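You operate a simulated robot arm through the tools that you are given. There is no shell and no other tool. Be economical: measure what you need, move in short steps, check, and stop when the job is done.

Carry out the task below with a simulated robot arm. There is one attempt and no reset: what you move stays moved.

TASK
Take the sugar cup and leave it on the blue tape.

Only the result counts: the job must be done as asked and must still hold three seconds after the hand-in. Knocking over, shifting, dropping, spilling or breaking anything else fails it.

THE ROBOT
A 7-joint arm with a two-finger parallel gripper, fixed in place. Base frame: the origin is at the foot of the arm, x ahead of it, y to its left, z up; the work surface is at about z = 0. Units: cm, rad, N and s.
With the tool pointing down near the work surface it reaches from about 22 to 58 cm from the base axis. Its first joint turns from -1.152 to 1.152 rad. Payload 2.5 kg.
The TCP is the grasp point between the finger pads, 2.3 cm short of the fingertips. In the tool frame z runs along the fingers and y along their closing line. The gripper opens to 9.4 cm. The fingers are 3.8 cm wide and 1 cm thick; the gripper's body (5.4 by 9.6 cm) begins 3.9 cm behind the TCP.
Orientation is that of the tool frame in the base frame, as a unit quaternion [x, y, z, w]. With the fingers straight down and closing along the base's y, the tool's x points along the base's -x, its y along +y and its z along -z.

THE INTERFACE
- The arm moves only by the tool apply_moves. Its argument "targets" is a list that holds one entry, the list of rows, each a list of 7 numbers: the turn, a rotation vector about the tool's x, y, z in units of 5 degrees (1.0 is 5 degrees), then the shift along the tool's x, y, z in units of 25 mm (1.0 is 25 mm), then the gripper command, from -1 (fully open) to 1 (shut), values between in proportion. In form: [[[ax, ay, az, tx, ty, tz, hand], ...]]. A call has 1 to 10 rows; each row shifts and turns the commanded pose from where the row before left it, along the tool's axes as they then stand. A call with a number of a shift or a turn outside -1 to 1 is refused whole. Rows are played at 5 a second. More than 5 cm and 0.15 rad between two rows, or a gripper value outside its range, and nothing of the call is played. Where a pose cannot be reached the arm comes as near as it can. A force on the tool above 40 N (or 10 N above the force at the start of the call, whichever is more), or a blocked arm, ends the call early, and 0.2 s more pass. The fingers move at their own pace (about 10.8 cm/s each) and stop on an object; they squeeze with about 38 N. The grip force told is the motor's: it shows also when the fingers shut on nothing. Time passes only in rows, and 0.2 s behind the last, so rows that do not move let the fingers close. It gives the time, the measured TCP pose, the force on the tool (base axes), the opening and the grip force at its end, in the units of the frame above (readings bear some noise), and new pictures: "pictures" is both (left out), scene, wrist or none.
- Cameras (640 x 400 px; columns grow to the right, rows downward): "scene" is fixed at [11.71, -40.58, 55.27]; the picture's right is [0.81, -0.59, 0.00], its down [-0.33, -0.46, -0.83] and it looks along [0.48, 0.67, -0.56] (base axes); focal length 310 px, centre (320, 200). "wrist" rides on the gripper at [-3.9, 0, -4.4] in the tool frame; the picture's right is [0.00, -1.00, 0.00], its down [0.97, 0.00, -0.24] and it looks along [0.24, 0.00, 0.97] (tool axes); focal length 218 px, centre (320, 200).
- pixel_to_xyz(camera, pixels): for up to 12 pixels [column, row] of the newest picture of that camera ("zoom" is the newest enlarged one), the place [x, y, z] in the base frame of the surface seen there, good to about 0.2 cm, but the place of the scene camera against the robot may be out by one fixed shift of up to 1.8 cm in any direction. It takes no simulated time.
- close_up(camera, box): a new picture of the part [left, top, right, bottom] of that camera's present view, enlarged. It takes no simulated time.
- hand_in(): hands the job in; it is judged then, once.

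Work in short steps. Measure before you move; look again where a grasp or a placing could have gone wrong, and mend it. You have 60 turns and 120 pictures in all, those below and enlarged ones among them. Open the gripper and draw the arm clear of the work before you hand the job in, unless the task says otherwise; then end with one line.

The tools are called as a command line: name --argument value ..., lists and objects as JSON in quotes. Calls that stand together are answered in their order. apply_moves: Moves the arm, as the interface text tells. Its arguments: {"type":"object","properties":{"targets":{"type":"array","items":{"type":"array","items":{"type":"array","items":{"type":"number"}}}},"pictures":{"type":"string","enum":["both","scene","wrist","none"]}},"required":["targets"]} The other tools are called the same way: pixel_to_xyz (camera, pixels) gives the place of the surface under pixels of a picture; close_up (camera, box) takes an enlarged picture of a part of a camera's view; hand_in () hands the job in.

At the start:

```text
time_s: 0.0
tool_pos: [40.99, 7.06, 25.24]
ee_rot: [0.0, 1.0, 0.0, 0.0]
force: [0.0, -0.8, 0.4]
width: 9.4
grasp_force: 0.0
```

scene: 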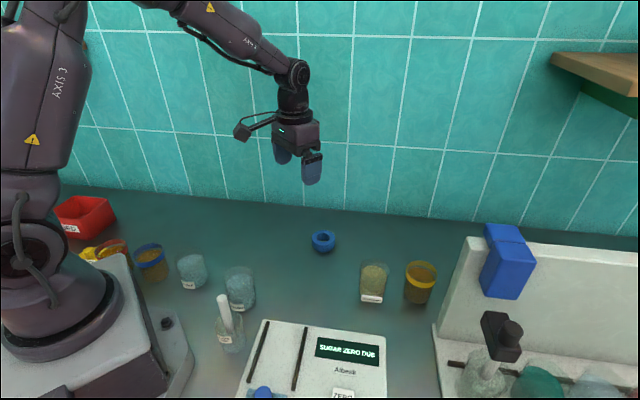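
wrist: 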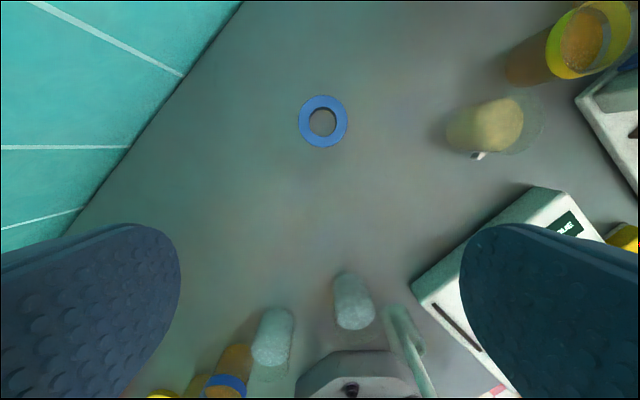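

I see several cups; I need to read the labels to find sugar. Zooming in on the scene around (190,270), (370,280) and the device.

close_up --camera "scene" --box '[120, 220, 280, 360]'

close_up --camera "scene" --box '[290, 220, 450, 320]'

close_up --camera "scene" --box '[220, 300, 420, 400]'

close_up --camera "scene" --box '[430, 300, 640, 400]'

```text
2.86 times, centred on (200, 290) of scene
```

zoom: 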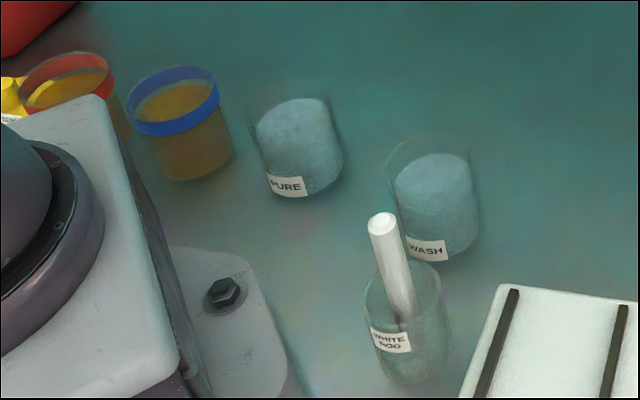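

```text
4.00 times, centred on (370, 270) of scene
```

zoom: 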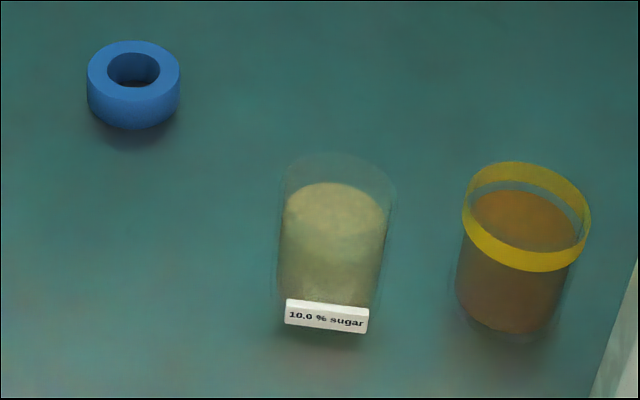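

```text
3.20 times, centred on (320, 350) of scene
```

zoom: 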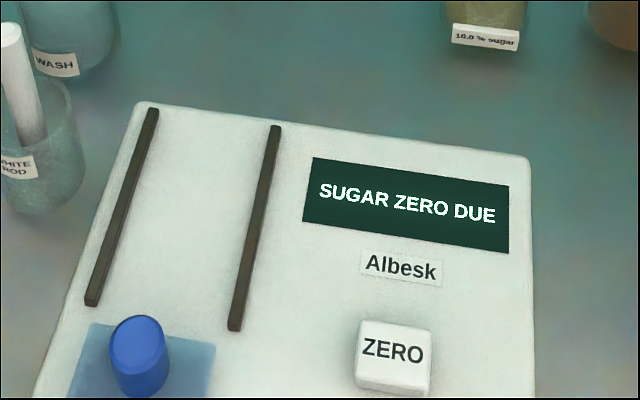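

```text
3.05 times, centred on (535, 350) of scene
```

zoom: 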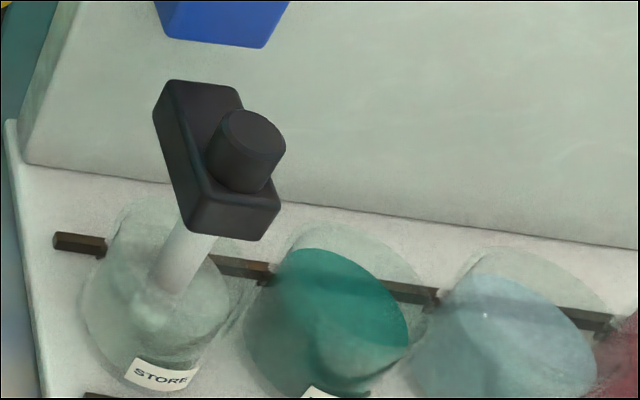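

The sugar cup is labelled at scene (372,298), and a blue ring stands at (323,240). I'll measure both and look closer at the ring, and check the wrist view.

pixel_to_xyz --camera "wrist" --pixels '[[322, 98], [322, 146], [300, 122], [347, 122], [322, 122], [500, 122], [455, 133], [478, 156], [520, 120], [580, 40], [570, 215], [240, 380]]'

pixel_to_xyz --camera "scene" --pixels '[[323, 234], [323, 247], [312, 240], [334, 240], [372, 298], [374, 268], [360, 268], [387, 268], [420, 275], [262, 385], [374, 263]]'

close_up --camera "wrist" --box '[280, 60, 600, 260]'

close_up --camera "scene" --box '[40, 180, 140, 270]'

```text
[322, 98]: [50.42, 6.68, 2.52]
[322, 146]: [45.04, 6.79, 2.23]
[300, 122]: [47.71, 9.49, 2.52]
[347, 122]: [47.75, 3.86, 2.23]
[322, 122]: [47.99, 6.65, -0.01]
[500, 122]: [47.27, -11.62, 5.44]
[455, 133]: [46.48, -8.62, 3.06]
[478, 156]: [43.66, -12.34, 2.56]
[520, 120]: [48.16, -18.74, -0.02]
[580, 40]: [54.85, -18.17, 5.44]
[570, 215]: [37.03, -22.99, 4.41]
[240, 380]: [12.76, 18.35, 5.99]
```

```text
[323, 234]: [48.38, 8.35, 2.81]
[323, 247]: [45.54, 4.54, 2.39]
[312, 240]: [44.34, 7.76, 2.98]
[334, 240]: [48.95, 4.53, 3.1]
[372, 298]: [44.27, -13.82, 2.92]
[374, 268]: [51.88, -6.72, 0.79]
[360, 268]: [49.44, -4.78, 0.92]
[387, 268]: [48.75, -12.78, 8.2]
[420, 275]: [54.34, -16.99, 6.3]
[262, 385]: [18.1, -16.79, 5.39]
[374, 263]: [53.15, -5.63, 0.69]
```

```text
2.00 times, centred on (440, 160) of wrist
```

zoom: 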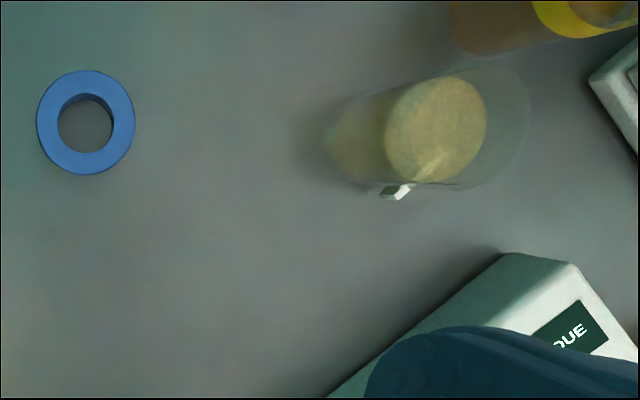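

```text
4.44 times, centred on (90, 225) of scene
```

zoom: 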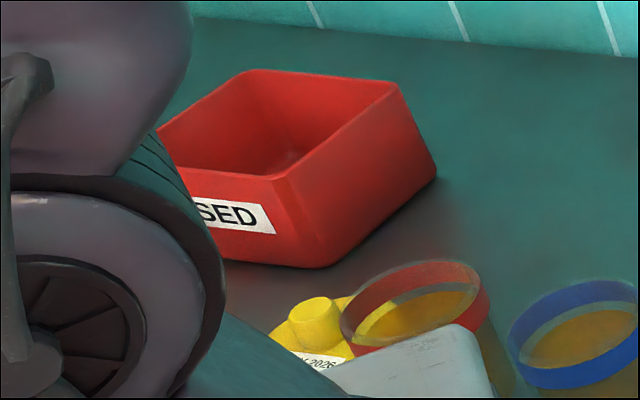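

The ring at (47.7, 6.7), top at z≈2.4, looks like a tape roll. Before deciding, I'll look over the right side from above (higher) to see the cup and whether any other blue tape exists.

apply_moves --targets '[[[0, 0, 0, 0, -1, -0.5, -1], [0, 0, 0, 0.3, -1, -0.5, -1], [0, 0, 0, 0.3, -1, -0.5, -1], [0, 0, 0, 0.3, -1, -0.5, -1], [0, 0, 0, 0.3, -1, 0, -1], [0, 0, 0, 0.3, -1, 0, -1], [0, 0, 0, 0, -1, 0, -1]]]'

```text
time_s: 1.6
tool_pos: [37.21, -10.46, 30.37]
ee_rot: [0.0, 1.0, 0.0, -0.001]
force: [0.8, 0.3, 0.6]
width: 9.41
grasp_force: 0.1
```

scene: 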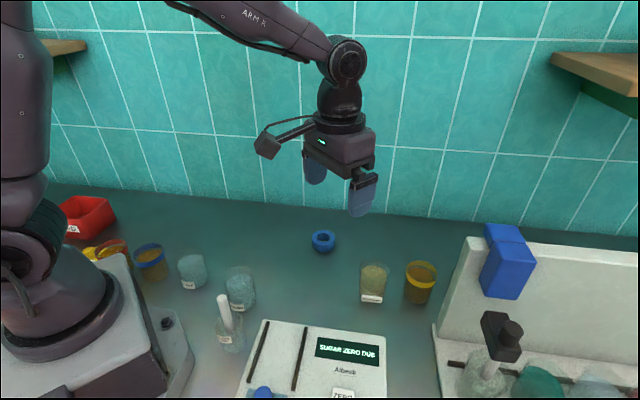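
wrist: 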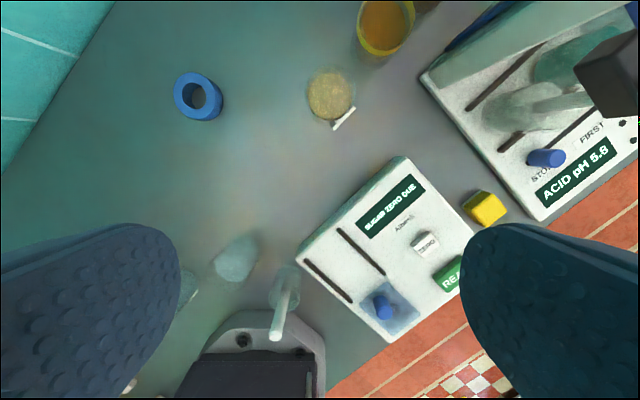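

No other blue tape is visible; the roll is it. Now measuring the cup at wrist (331,93) and its label (343,118).

close_up --camera "wrist" --box '[240, 30, 440, 155]'

pixel_to_xyz --camera "wrist" --pixels '[[331, 93], [331, 72], [331, 114], [309, 93], [351, 93], [355, 93], [343, 118], [197, 97], [197, 75], [385, 25], [365, 45], [400, 50]]'

```text
3.20 times, centred on (340, 92) of wrist
```

zoom: 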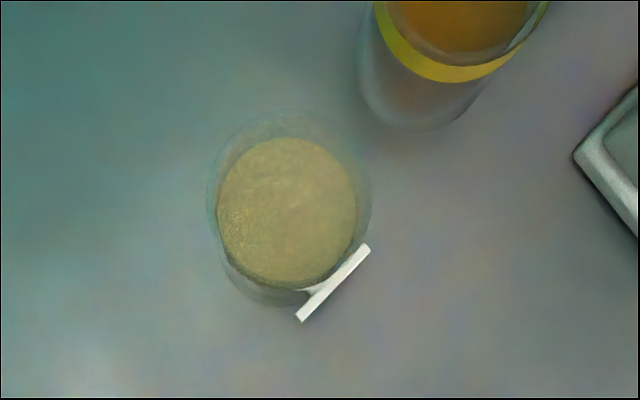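

```text
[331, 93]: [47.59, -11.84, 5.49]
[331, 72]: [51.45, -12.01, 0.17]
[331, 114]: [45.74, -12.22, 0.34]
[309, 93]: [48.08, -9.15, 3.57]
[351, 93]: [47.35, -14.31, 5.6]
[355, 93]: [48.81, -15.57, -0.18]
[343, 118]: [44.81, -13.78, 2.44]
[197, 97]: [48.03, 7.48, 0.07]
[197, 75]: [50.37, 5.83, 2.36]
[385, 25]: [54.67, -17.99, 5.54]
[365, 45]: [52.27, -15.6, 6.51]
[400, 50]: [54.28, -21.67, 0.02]
```

Fill disc centre ≈ (47.5, -11.7), label facing (-x,-y) at z≈2.5, neighbour cup about 9 cm away at (54.6,-17.9). I'll move above the cup and re-measure from there.

apply_moves --targets '[[[0, 0, 0, -1, -0.25, 0.5, -1], [0, 0, 0, -1, -0.25, 0.7, -1], [0, 0, 0, -1, 0, 1, -1], [0, 0, 0, -1, 0, 1, -1], [0, 0, 0, -0.1, 0, 0.6, -1], [0, 0, 0, 0, 0, 0, -1]]]'

close_up --camera "wrist" --box '[190, 100, 510, 300]'

```text
time_s: 3.0
tool_pos: [47.61, -11.61, 20.54]
ee_rot: [0.0, 1.0, -0.001, 0.0]
force: [0.1, 0.2, 0.5]
width: 9.39
grasp_force: 0.1
```

scene: 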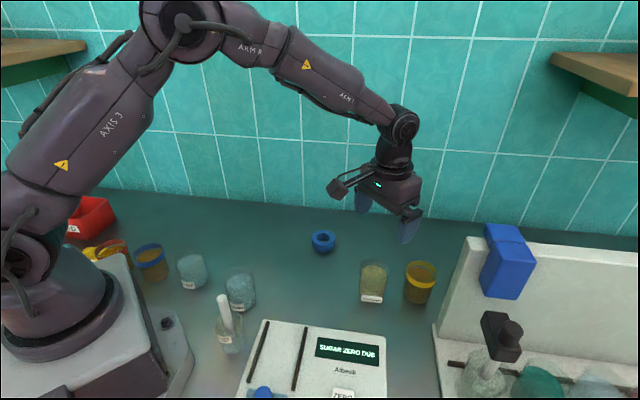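
wrist: 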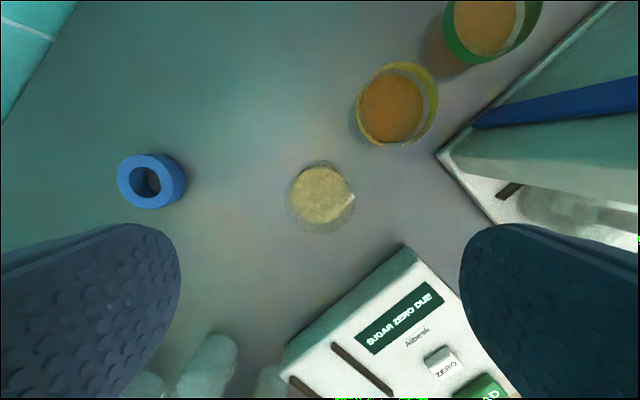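

```text
2.00 times, centred on (350, 200) of wrist
```

zoom: 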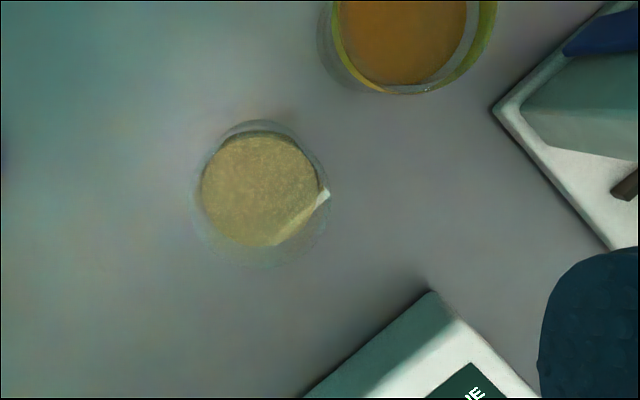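

From above: fill disc spans about wrist (291–350, 167–223). Measuring its edges, the rim, neighbour rim and device corner (405,247).

pixel_to_xyz --camera "wrist" --pixels '[[320, 195], [294, 195], [345, 195], [320, 170], [320, 220], [353, 196], [405, 247], [397, 143], [375, 100], [358, 105], [437, 105], [331, 162]]'

close_up --camera "scene" --box '[345, 250, 409, 310]'

```text
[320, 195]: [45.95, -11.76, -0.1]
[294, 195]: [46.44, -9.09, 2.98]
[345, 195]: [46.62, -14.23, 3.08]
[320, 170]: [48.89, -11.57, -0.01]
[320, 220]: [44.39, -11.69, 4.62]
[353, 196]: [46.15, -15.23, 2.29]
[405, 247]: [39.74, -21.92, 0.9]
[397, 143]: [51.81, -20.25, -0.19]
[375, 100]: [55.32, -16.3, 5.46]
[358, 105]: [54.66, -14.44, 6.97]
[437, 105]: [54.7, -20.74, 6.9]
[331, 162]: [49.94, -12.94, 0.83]
```

```text
6.67 times, centred on (377, 280) of scene
```

zoom: 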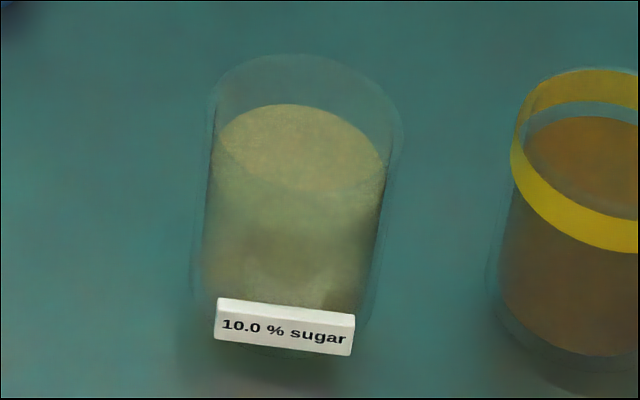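

Geometry gives the cup axis at (47.15, -11.6), radius ≈2.9; label top is below z≈3.6, so I'll grip with TCP at z≈6.6 (tips 4.3, above the label). Descending with the fingers open.

apply_moves --targets '[[[0, 0, 0, 0.18, 0, 0.6, -1], [0, 0, 0, 0, 0, 1, -1], [0, 0, 0, 0, 0, 1, -1], [0, 0, 0, 0, 0, 1, -1], [0, 0, 0, 0, 0, 1, -1], [0, 0, 0, 0, 0, 0.6, -1], [0, 0, 0, 0, 0, 0.38, -1], [0, 0, 0, 0, 0, 0, -1]]]'

close_up --camera "scene" --box '[320, 200, 448, 310]'

```text
time_s: 4.8
tool_pos: [46.99, -11.69, 7.0]
ee_rot: [0.001, 1.0, -0.001, 0.0]
force: [-1.3, 0.0, -1.0]
width: 9.4
grasp_force: 0.2
```

scene: 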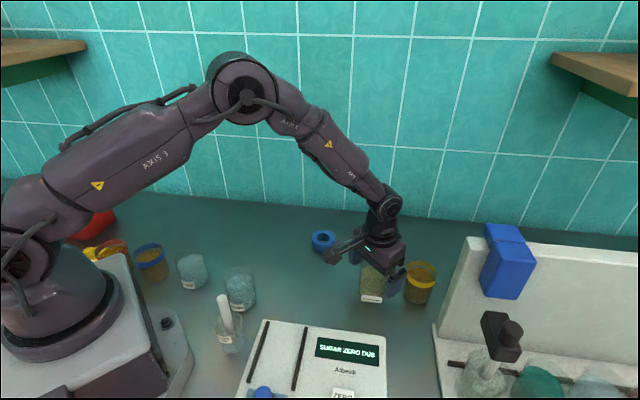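
wrist: 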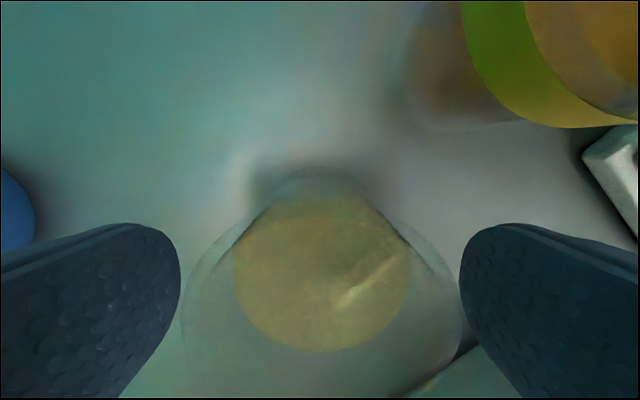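

```text
3.64 times, centred on (384, 255) of scene
```

zoom: 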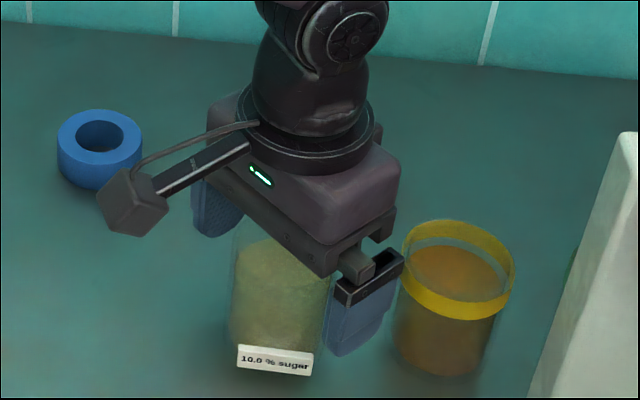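

Cup is centred between the fingers (rim 182–462, centre 322), and the label is below the tips. Lower 0.5 cm and close.

apply_moves --targets '[[[0, 0, 0, 0, 0, 0.22, -1], [0, 0, 0, 0, 0, 0, -1], [0, 0, 0, 0, 0, 0, 0], [0, 0, 0, 0, 0, 0, 1], [0, 0, 0, 0, 0, 0, 1], [0, 0, 0, 0, 0, 0, 1]]]'

close_up --camera "scene" --box '[320, 200, 448, 310]'

```text
time_s: 6.2
tool_pos: [47.06, -11.63, 6.27]
ee_rot: [-0.001, 1.0, 0.0, 0.002]
force: [0.1, -0.1, -1.3]
width: 5.75
grasp_force: 37.5
```

scene: 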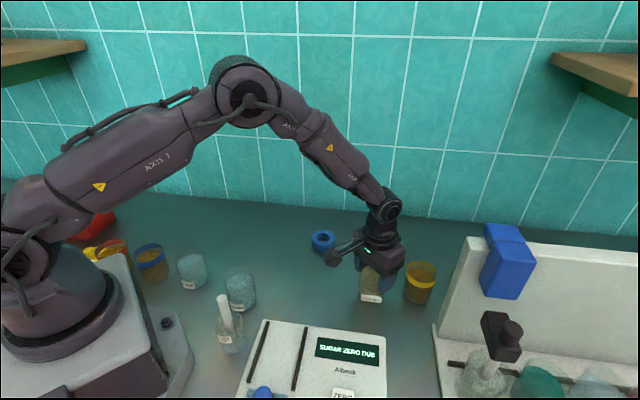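
wrist: 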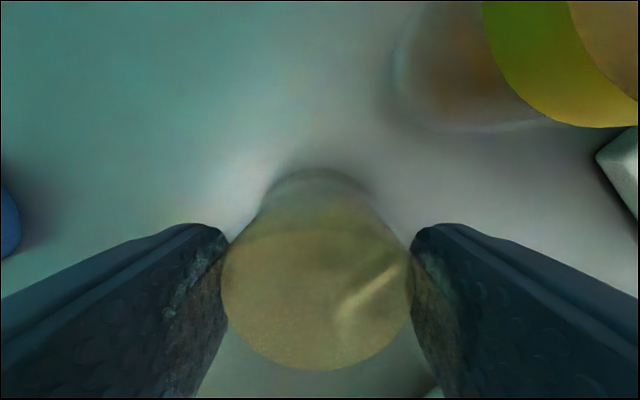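

```text
3.64 times, centred on (384, 255) of scene
```

zoom: 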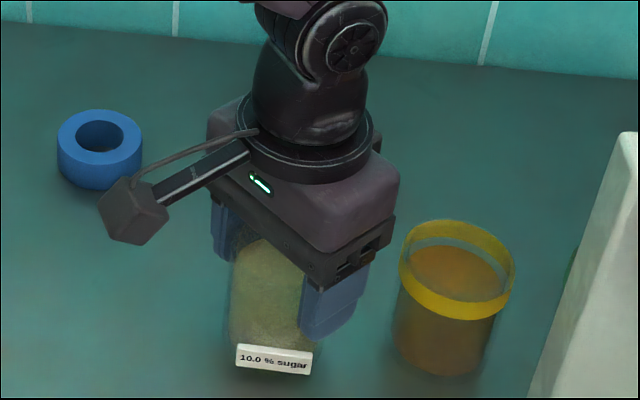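

Gripped at width 5.75. Lift 5 cm slowly and check the hold.

apply_moves --targets '[[[0, 0, 0, 0, 0, -0.2, 1], [0, 0, 0, 0, 0, -0.4, 1], [0, 0, 0, 0, 0, -0.5, 1], [0, 0, 0, 0, 0, -0.5, 1], [0, 0, 0, 0, 0, -0.3, 1], [0, 0, 0, 0, 0, -0.1, 1], [0, 0, 0, 0, 0, 0, 1]]]'

close_up --camera "scene" --box '[320, 190, 448, 310]'

```text
time_s: 7.8
tool_pos: [47.09, -11.64, 11.32]
ee_rot: [0.0, 1.0, 0.0, -0.001]
force: [0.2, -0.5, -1.7]
width: 5.72
grasp_force: 38.5
```

scene: 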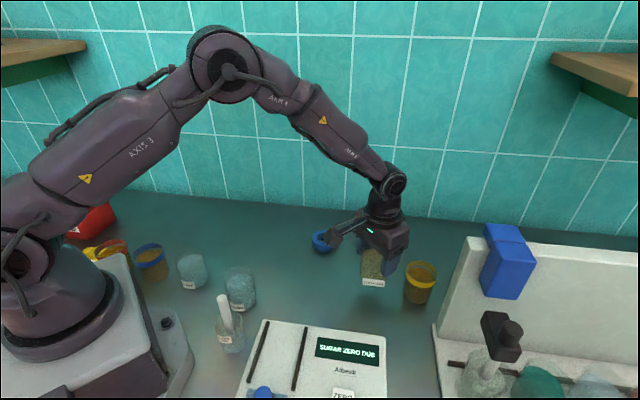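
wrist: 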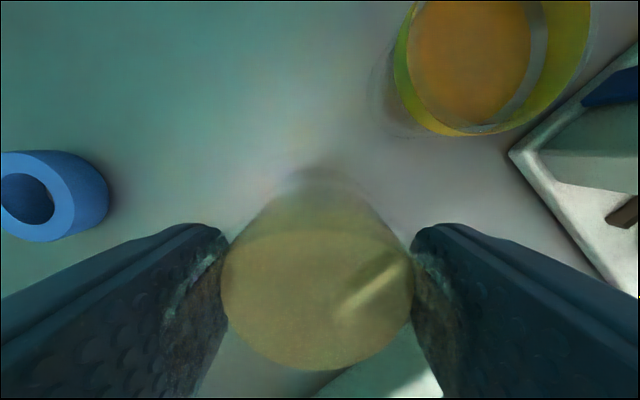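

```text
3.33 times, centred on (384, 250) of scene
```

zoom: 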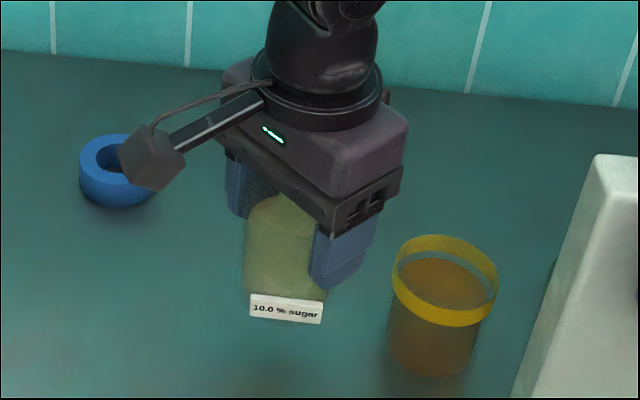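

Held well, base at z≈5. Carry it along +y to above the roll at (47.7, 6.7).

apply_moves --targets '[[[0, 0, 0, 0, 0.5, -0.2, 1], [0, 0, 0, -0.1, 0.7, -0.2, 1], [0, 0, 0, -0.12, 0.9, 0, 1], [0, 0, 0, 0, 0.9, 0, 1], [0, 0, 0, 0, 0.9, 0, 1], [0, 0, 0, 0, 0.9, 0, 1], [0, 0, 0, 0, 0.9, 0, 1], [0, 0, 0, 0, 0.8, 0, 1], [0, 0, 0, 0, 0.55, 0, 1], [0, 0, 0, 0, 0.29, 0, 1]]]'

close_up --camera "scene" --box '[256, 160, 384, 270]'

```text
time_s: 10.0
tool_pos: [47.51, 6.62, 12.36]
ee_rot: [0.0, 1.0, 0.0, 0.0]
force: [0.1, 0.2, -1.4]
width: 5.76
grasp_force: 38.1
```

scene: 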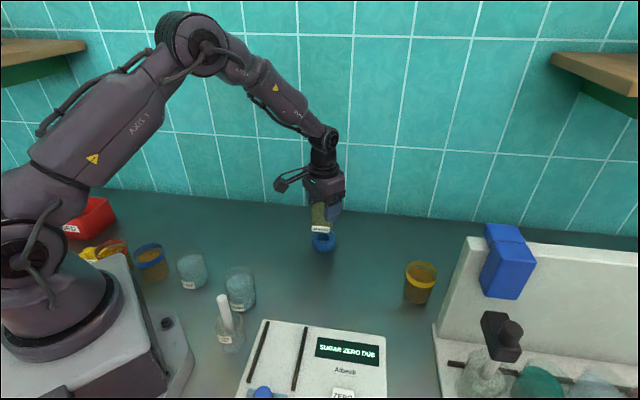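
wrist: 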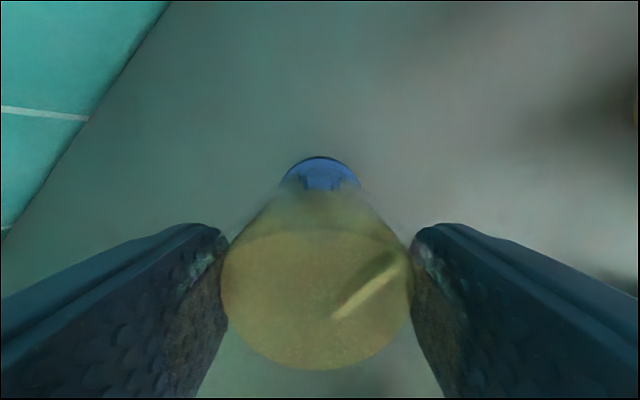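

```text
3.64 times, centred on (320, 215) of scene
```

zoom: 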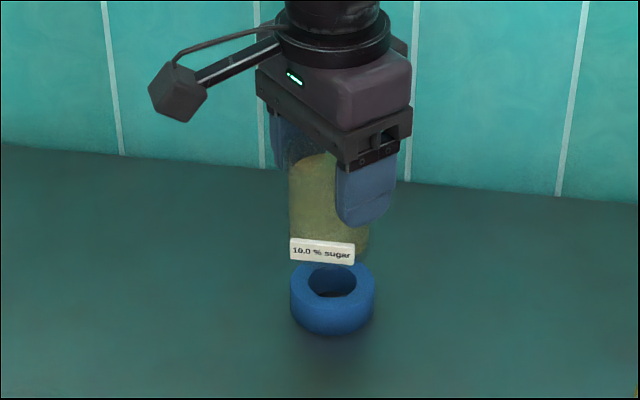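

Ring's far edge is visible at wrist (320,157), centred in column. Measuring it to verify x alignment.

pixel_to_xyz --camera "wrist" --pixels '[[320, 158], [320, 160], [320, 163], [290, 172], [350, 172], [284, 181], [357, 181]]'

close_up --camera "wrist" --box '[256, 130, 384, 210]'

```text
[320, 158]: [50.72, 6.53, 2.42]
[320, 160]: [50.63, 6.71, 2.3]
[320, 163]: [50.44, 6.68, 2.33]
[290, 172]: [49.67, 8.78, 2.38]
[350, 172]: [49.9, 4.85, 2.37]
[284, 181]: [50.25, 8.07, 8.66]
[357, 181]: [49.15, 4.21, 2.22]
```

```text
5.00 times, centred on (320, 170) of wrist
```

zoom: 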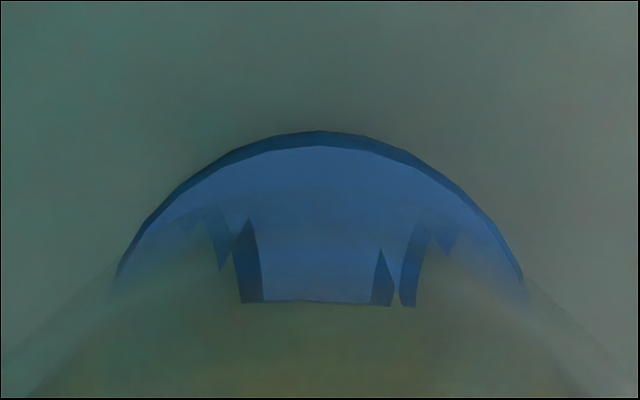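

Ring axis ≈ (47.8, 6.68), so shift +0.2 cm in x; the base should touch at TCP z≈8.7. Descend to ~8.9 first.

apply_moves --targets '[[[0, 0, 0, -0.08, 0.02, 0.2, 1], [0, 0, 0, 0, 0, 0.4, 1], [0, 0, 0, 0, 0, 0.4, 1], [0, 0, 0, 0, 0, 0.25, 1], [0, 0, 0, 0, 0, 0.12, 1], [0, 0, 0, 0, 0, 0, 1]]]'

close_up --camera "scene" --box '[288, 190, 368, 265]'

```text
time_s: 11.4
tool_pos: [47.78, 6.64, 8.88]
ee_rot: [0.0, 1.0, 0.0, 0.001]
force: [-0.7, 0.8, -1.4]
width: 5.75
grasp_force: 38.2
```

scene: 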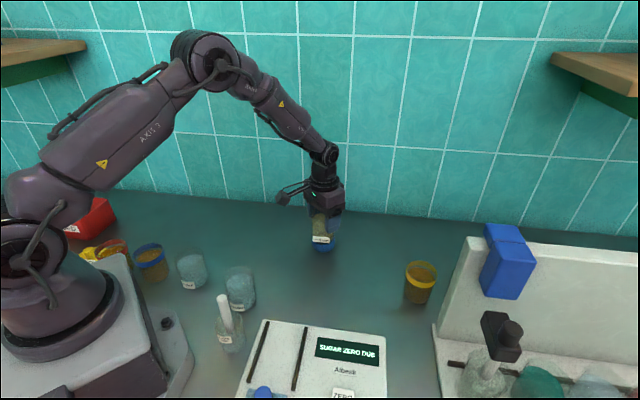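
wrist: 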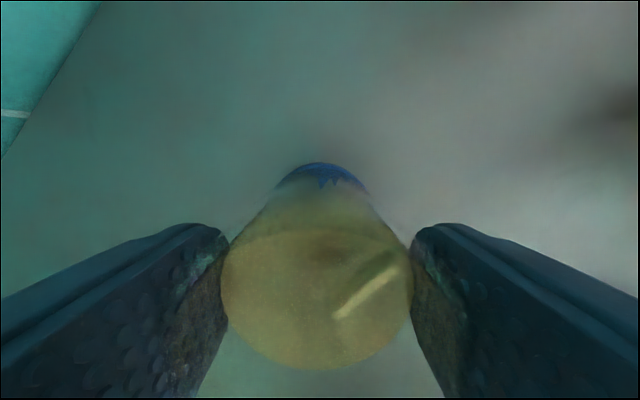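

```text
5.33 times, centred on (328, 228) of scene
```

zoom: 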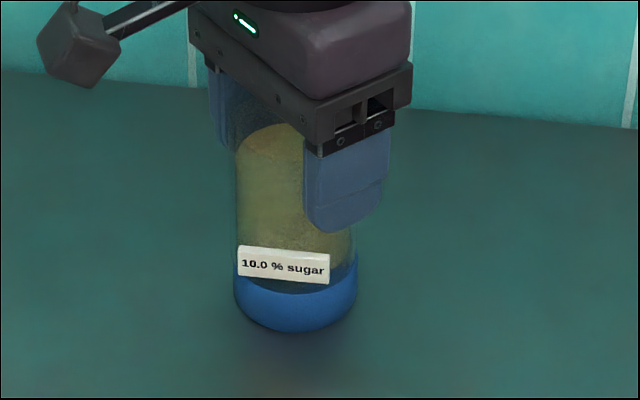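

The cup sits concentric just above the roll, no contact force yet. Lower in tiny steps to find contact.

apply_moves --targets '[[[0, 0, 0, 0, 0, 0.04, 1], [0, 0, 0, 0, 0, 0.04, 1], [0, 0, 0, 0, 0, 0, 1]]]' --pictures "none"

```text
time_s: 12.2
tool_pos: [47.83, 6.68, 8.8]
ee_rot: [-0.001, 1.0, 0.0, 0.0]
force: [-2.6, -0.2, 4.5]
width: 5.79
grasp_force: 38.0
```

Force rose to +4.5 N: the cup rests on the roll. Open a little and check.

apply_moves --targets '[[[0, 0, 0, 0, 0, 0, -0.25], [0, 0, 0, 0, 0, 0, -0.35], [0, 0, 0, 0, 0, 0, -0.6], [0, 0, 0, 0, 0, 0, -0.8]]]'

close_up --camera "scene" --box '[288, 190, 368, 265]'

```text
time_s: 13.2
tool_pos: [47.74, 6.72, 8.85]
ee_rot: [0.0, 1.0, 0.0, 0.001]
force: [-0.1, 0.3, 0.6]
width: 8.45
grasp_force: 0.0
```

scene: 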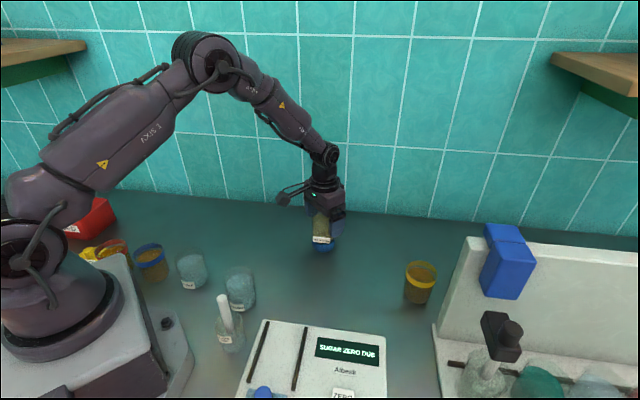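
wrist: 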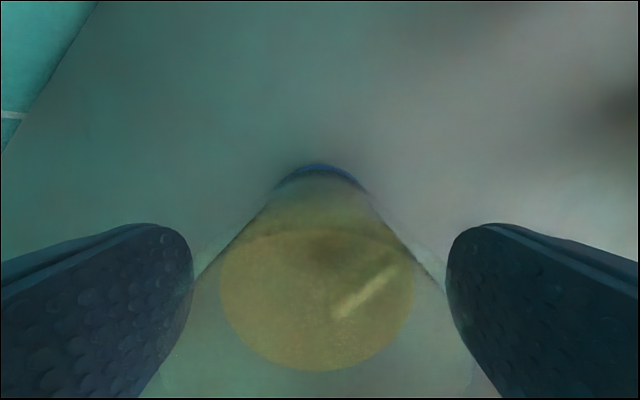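

```text
5.33 times, centred on (328, 228) of scene
```

zoom: 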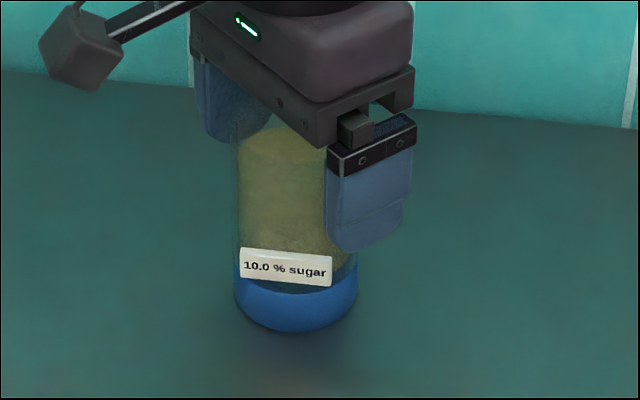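

The cup stands level on the roll, fingers clear. Open fully and withdraw straight up.

apply_moves --targets '[[[0, 0, 0, 0, 0, 0, -1], [0, 0, 0, 0, 0, -0.2, -1], [0, 0, 0, 0, 0, -0.6, -1], [0, 0, 0, 0, 0, -1, -1], [0, 0, 0, 0, 0, -1, -1], [0, 0, 0, 0, 0, -1, -1], [0, 0, 0, 0, 0, -1, -1], [0, 0, 0, 0.8, 0, -0.6, -1], [0, 0, 0, 0.8, 0, 0, -1], [0, 0, 0, 0, 0, 0, -1]]]'

close_up --camera "scene" --box '[288, 190, 368, 265]'

```text
time_s: 15.4
tool_pos: [43.76, 6.7, 22.23]
ee_rot: [0.001, 1.0, 0.001, 0.0]
force: [0.8, -0.1, 1.1]
width: 9.4
grasp_force: 0.2
```

scene: 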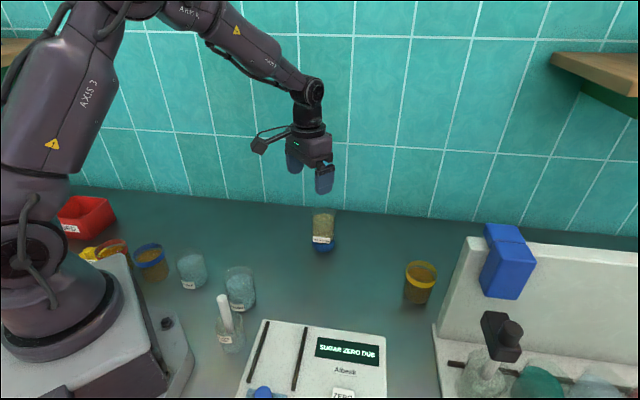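
wrist: 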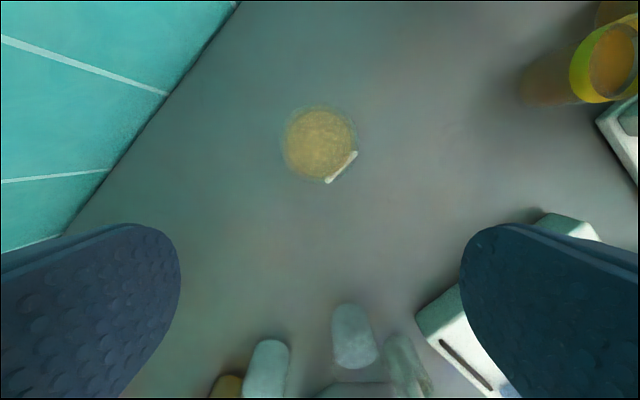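

```text
5.33 times, centred on (328, 228) of scene
```

zoom: 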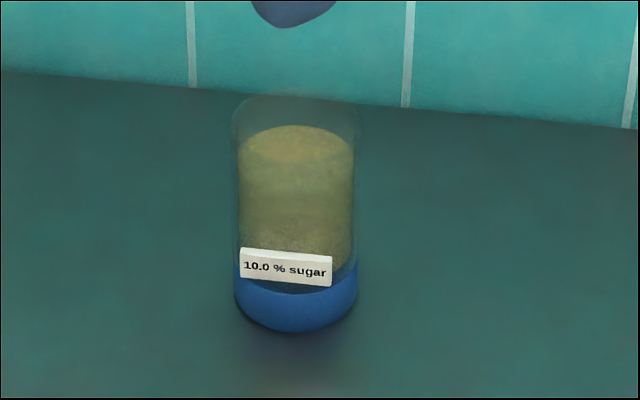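

The cup stands upright and centred on the blue tape roll at scene (323,235), everything else is in place, and the arm is clear. Handing in.

hand_in

```text
The job is handed in.
```

The cup labelled "10.0 % sugar" is standing upright on the blue tape roll. The gripper is open, the arm is clear, and nothing else was moved.
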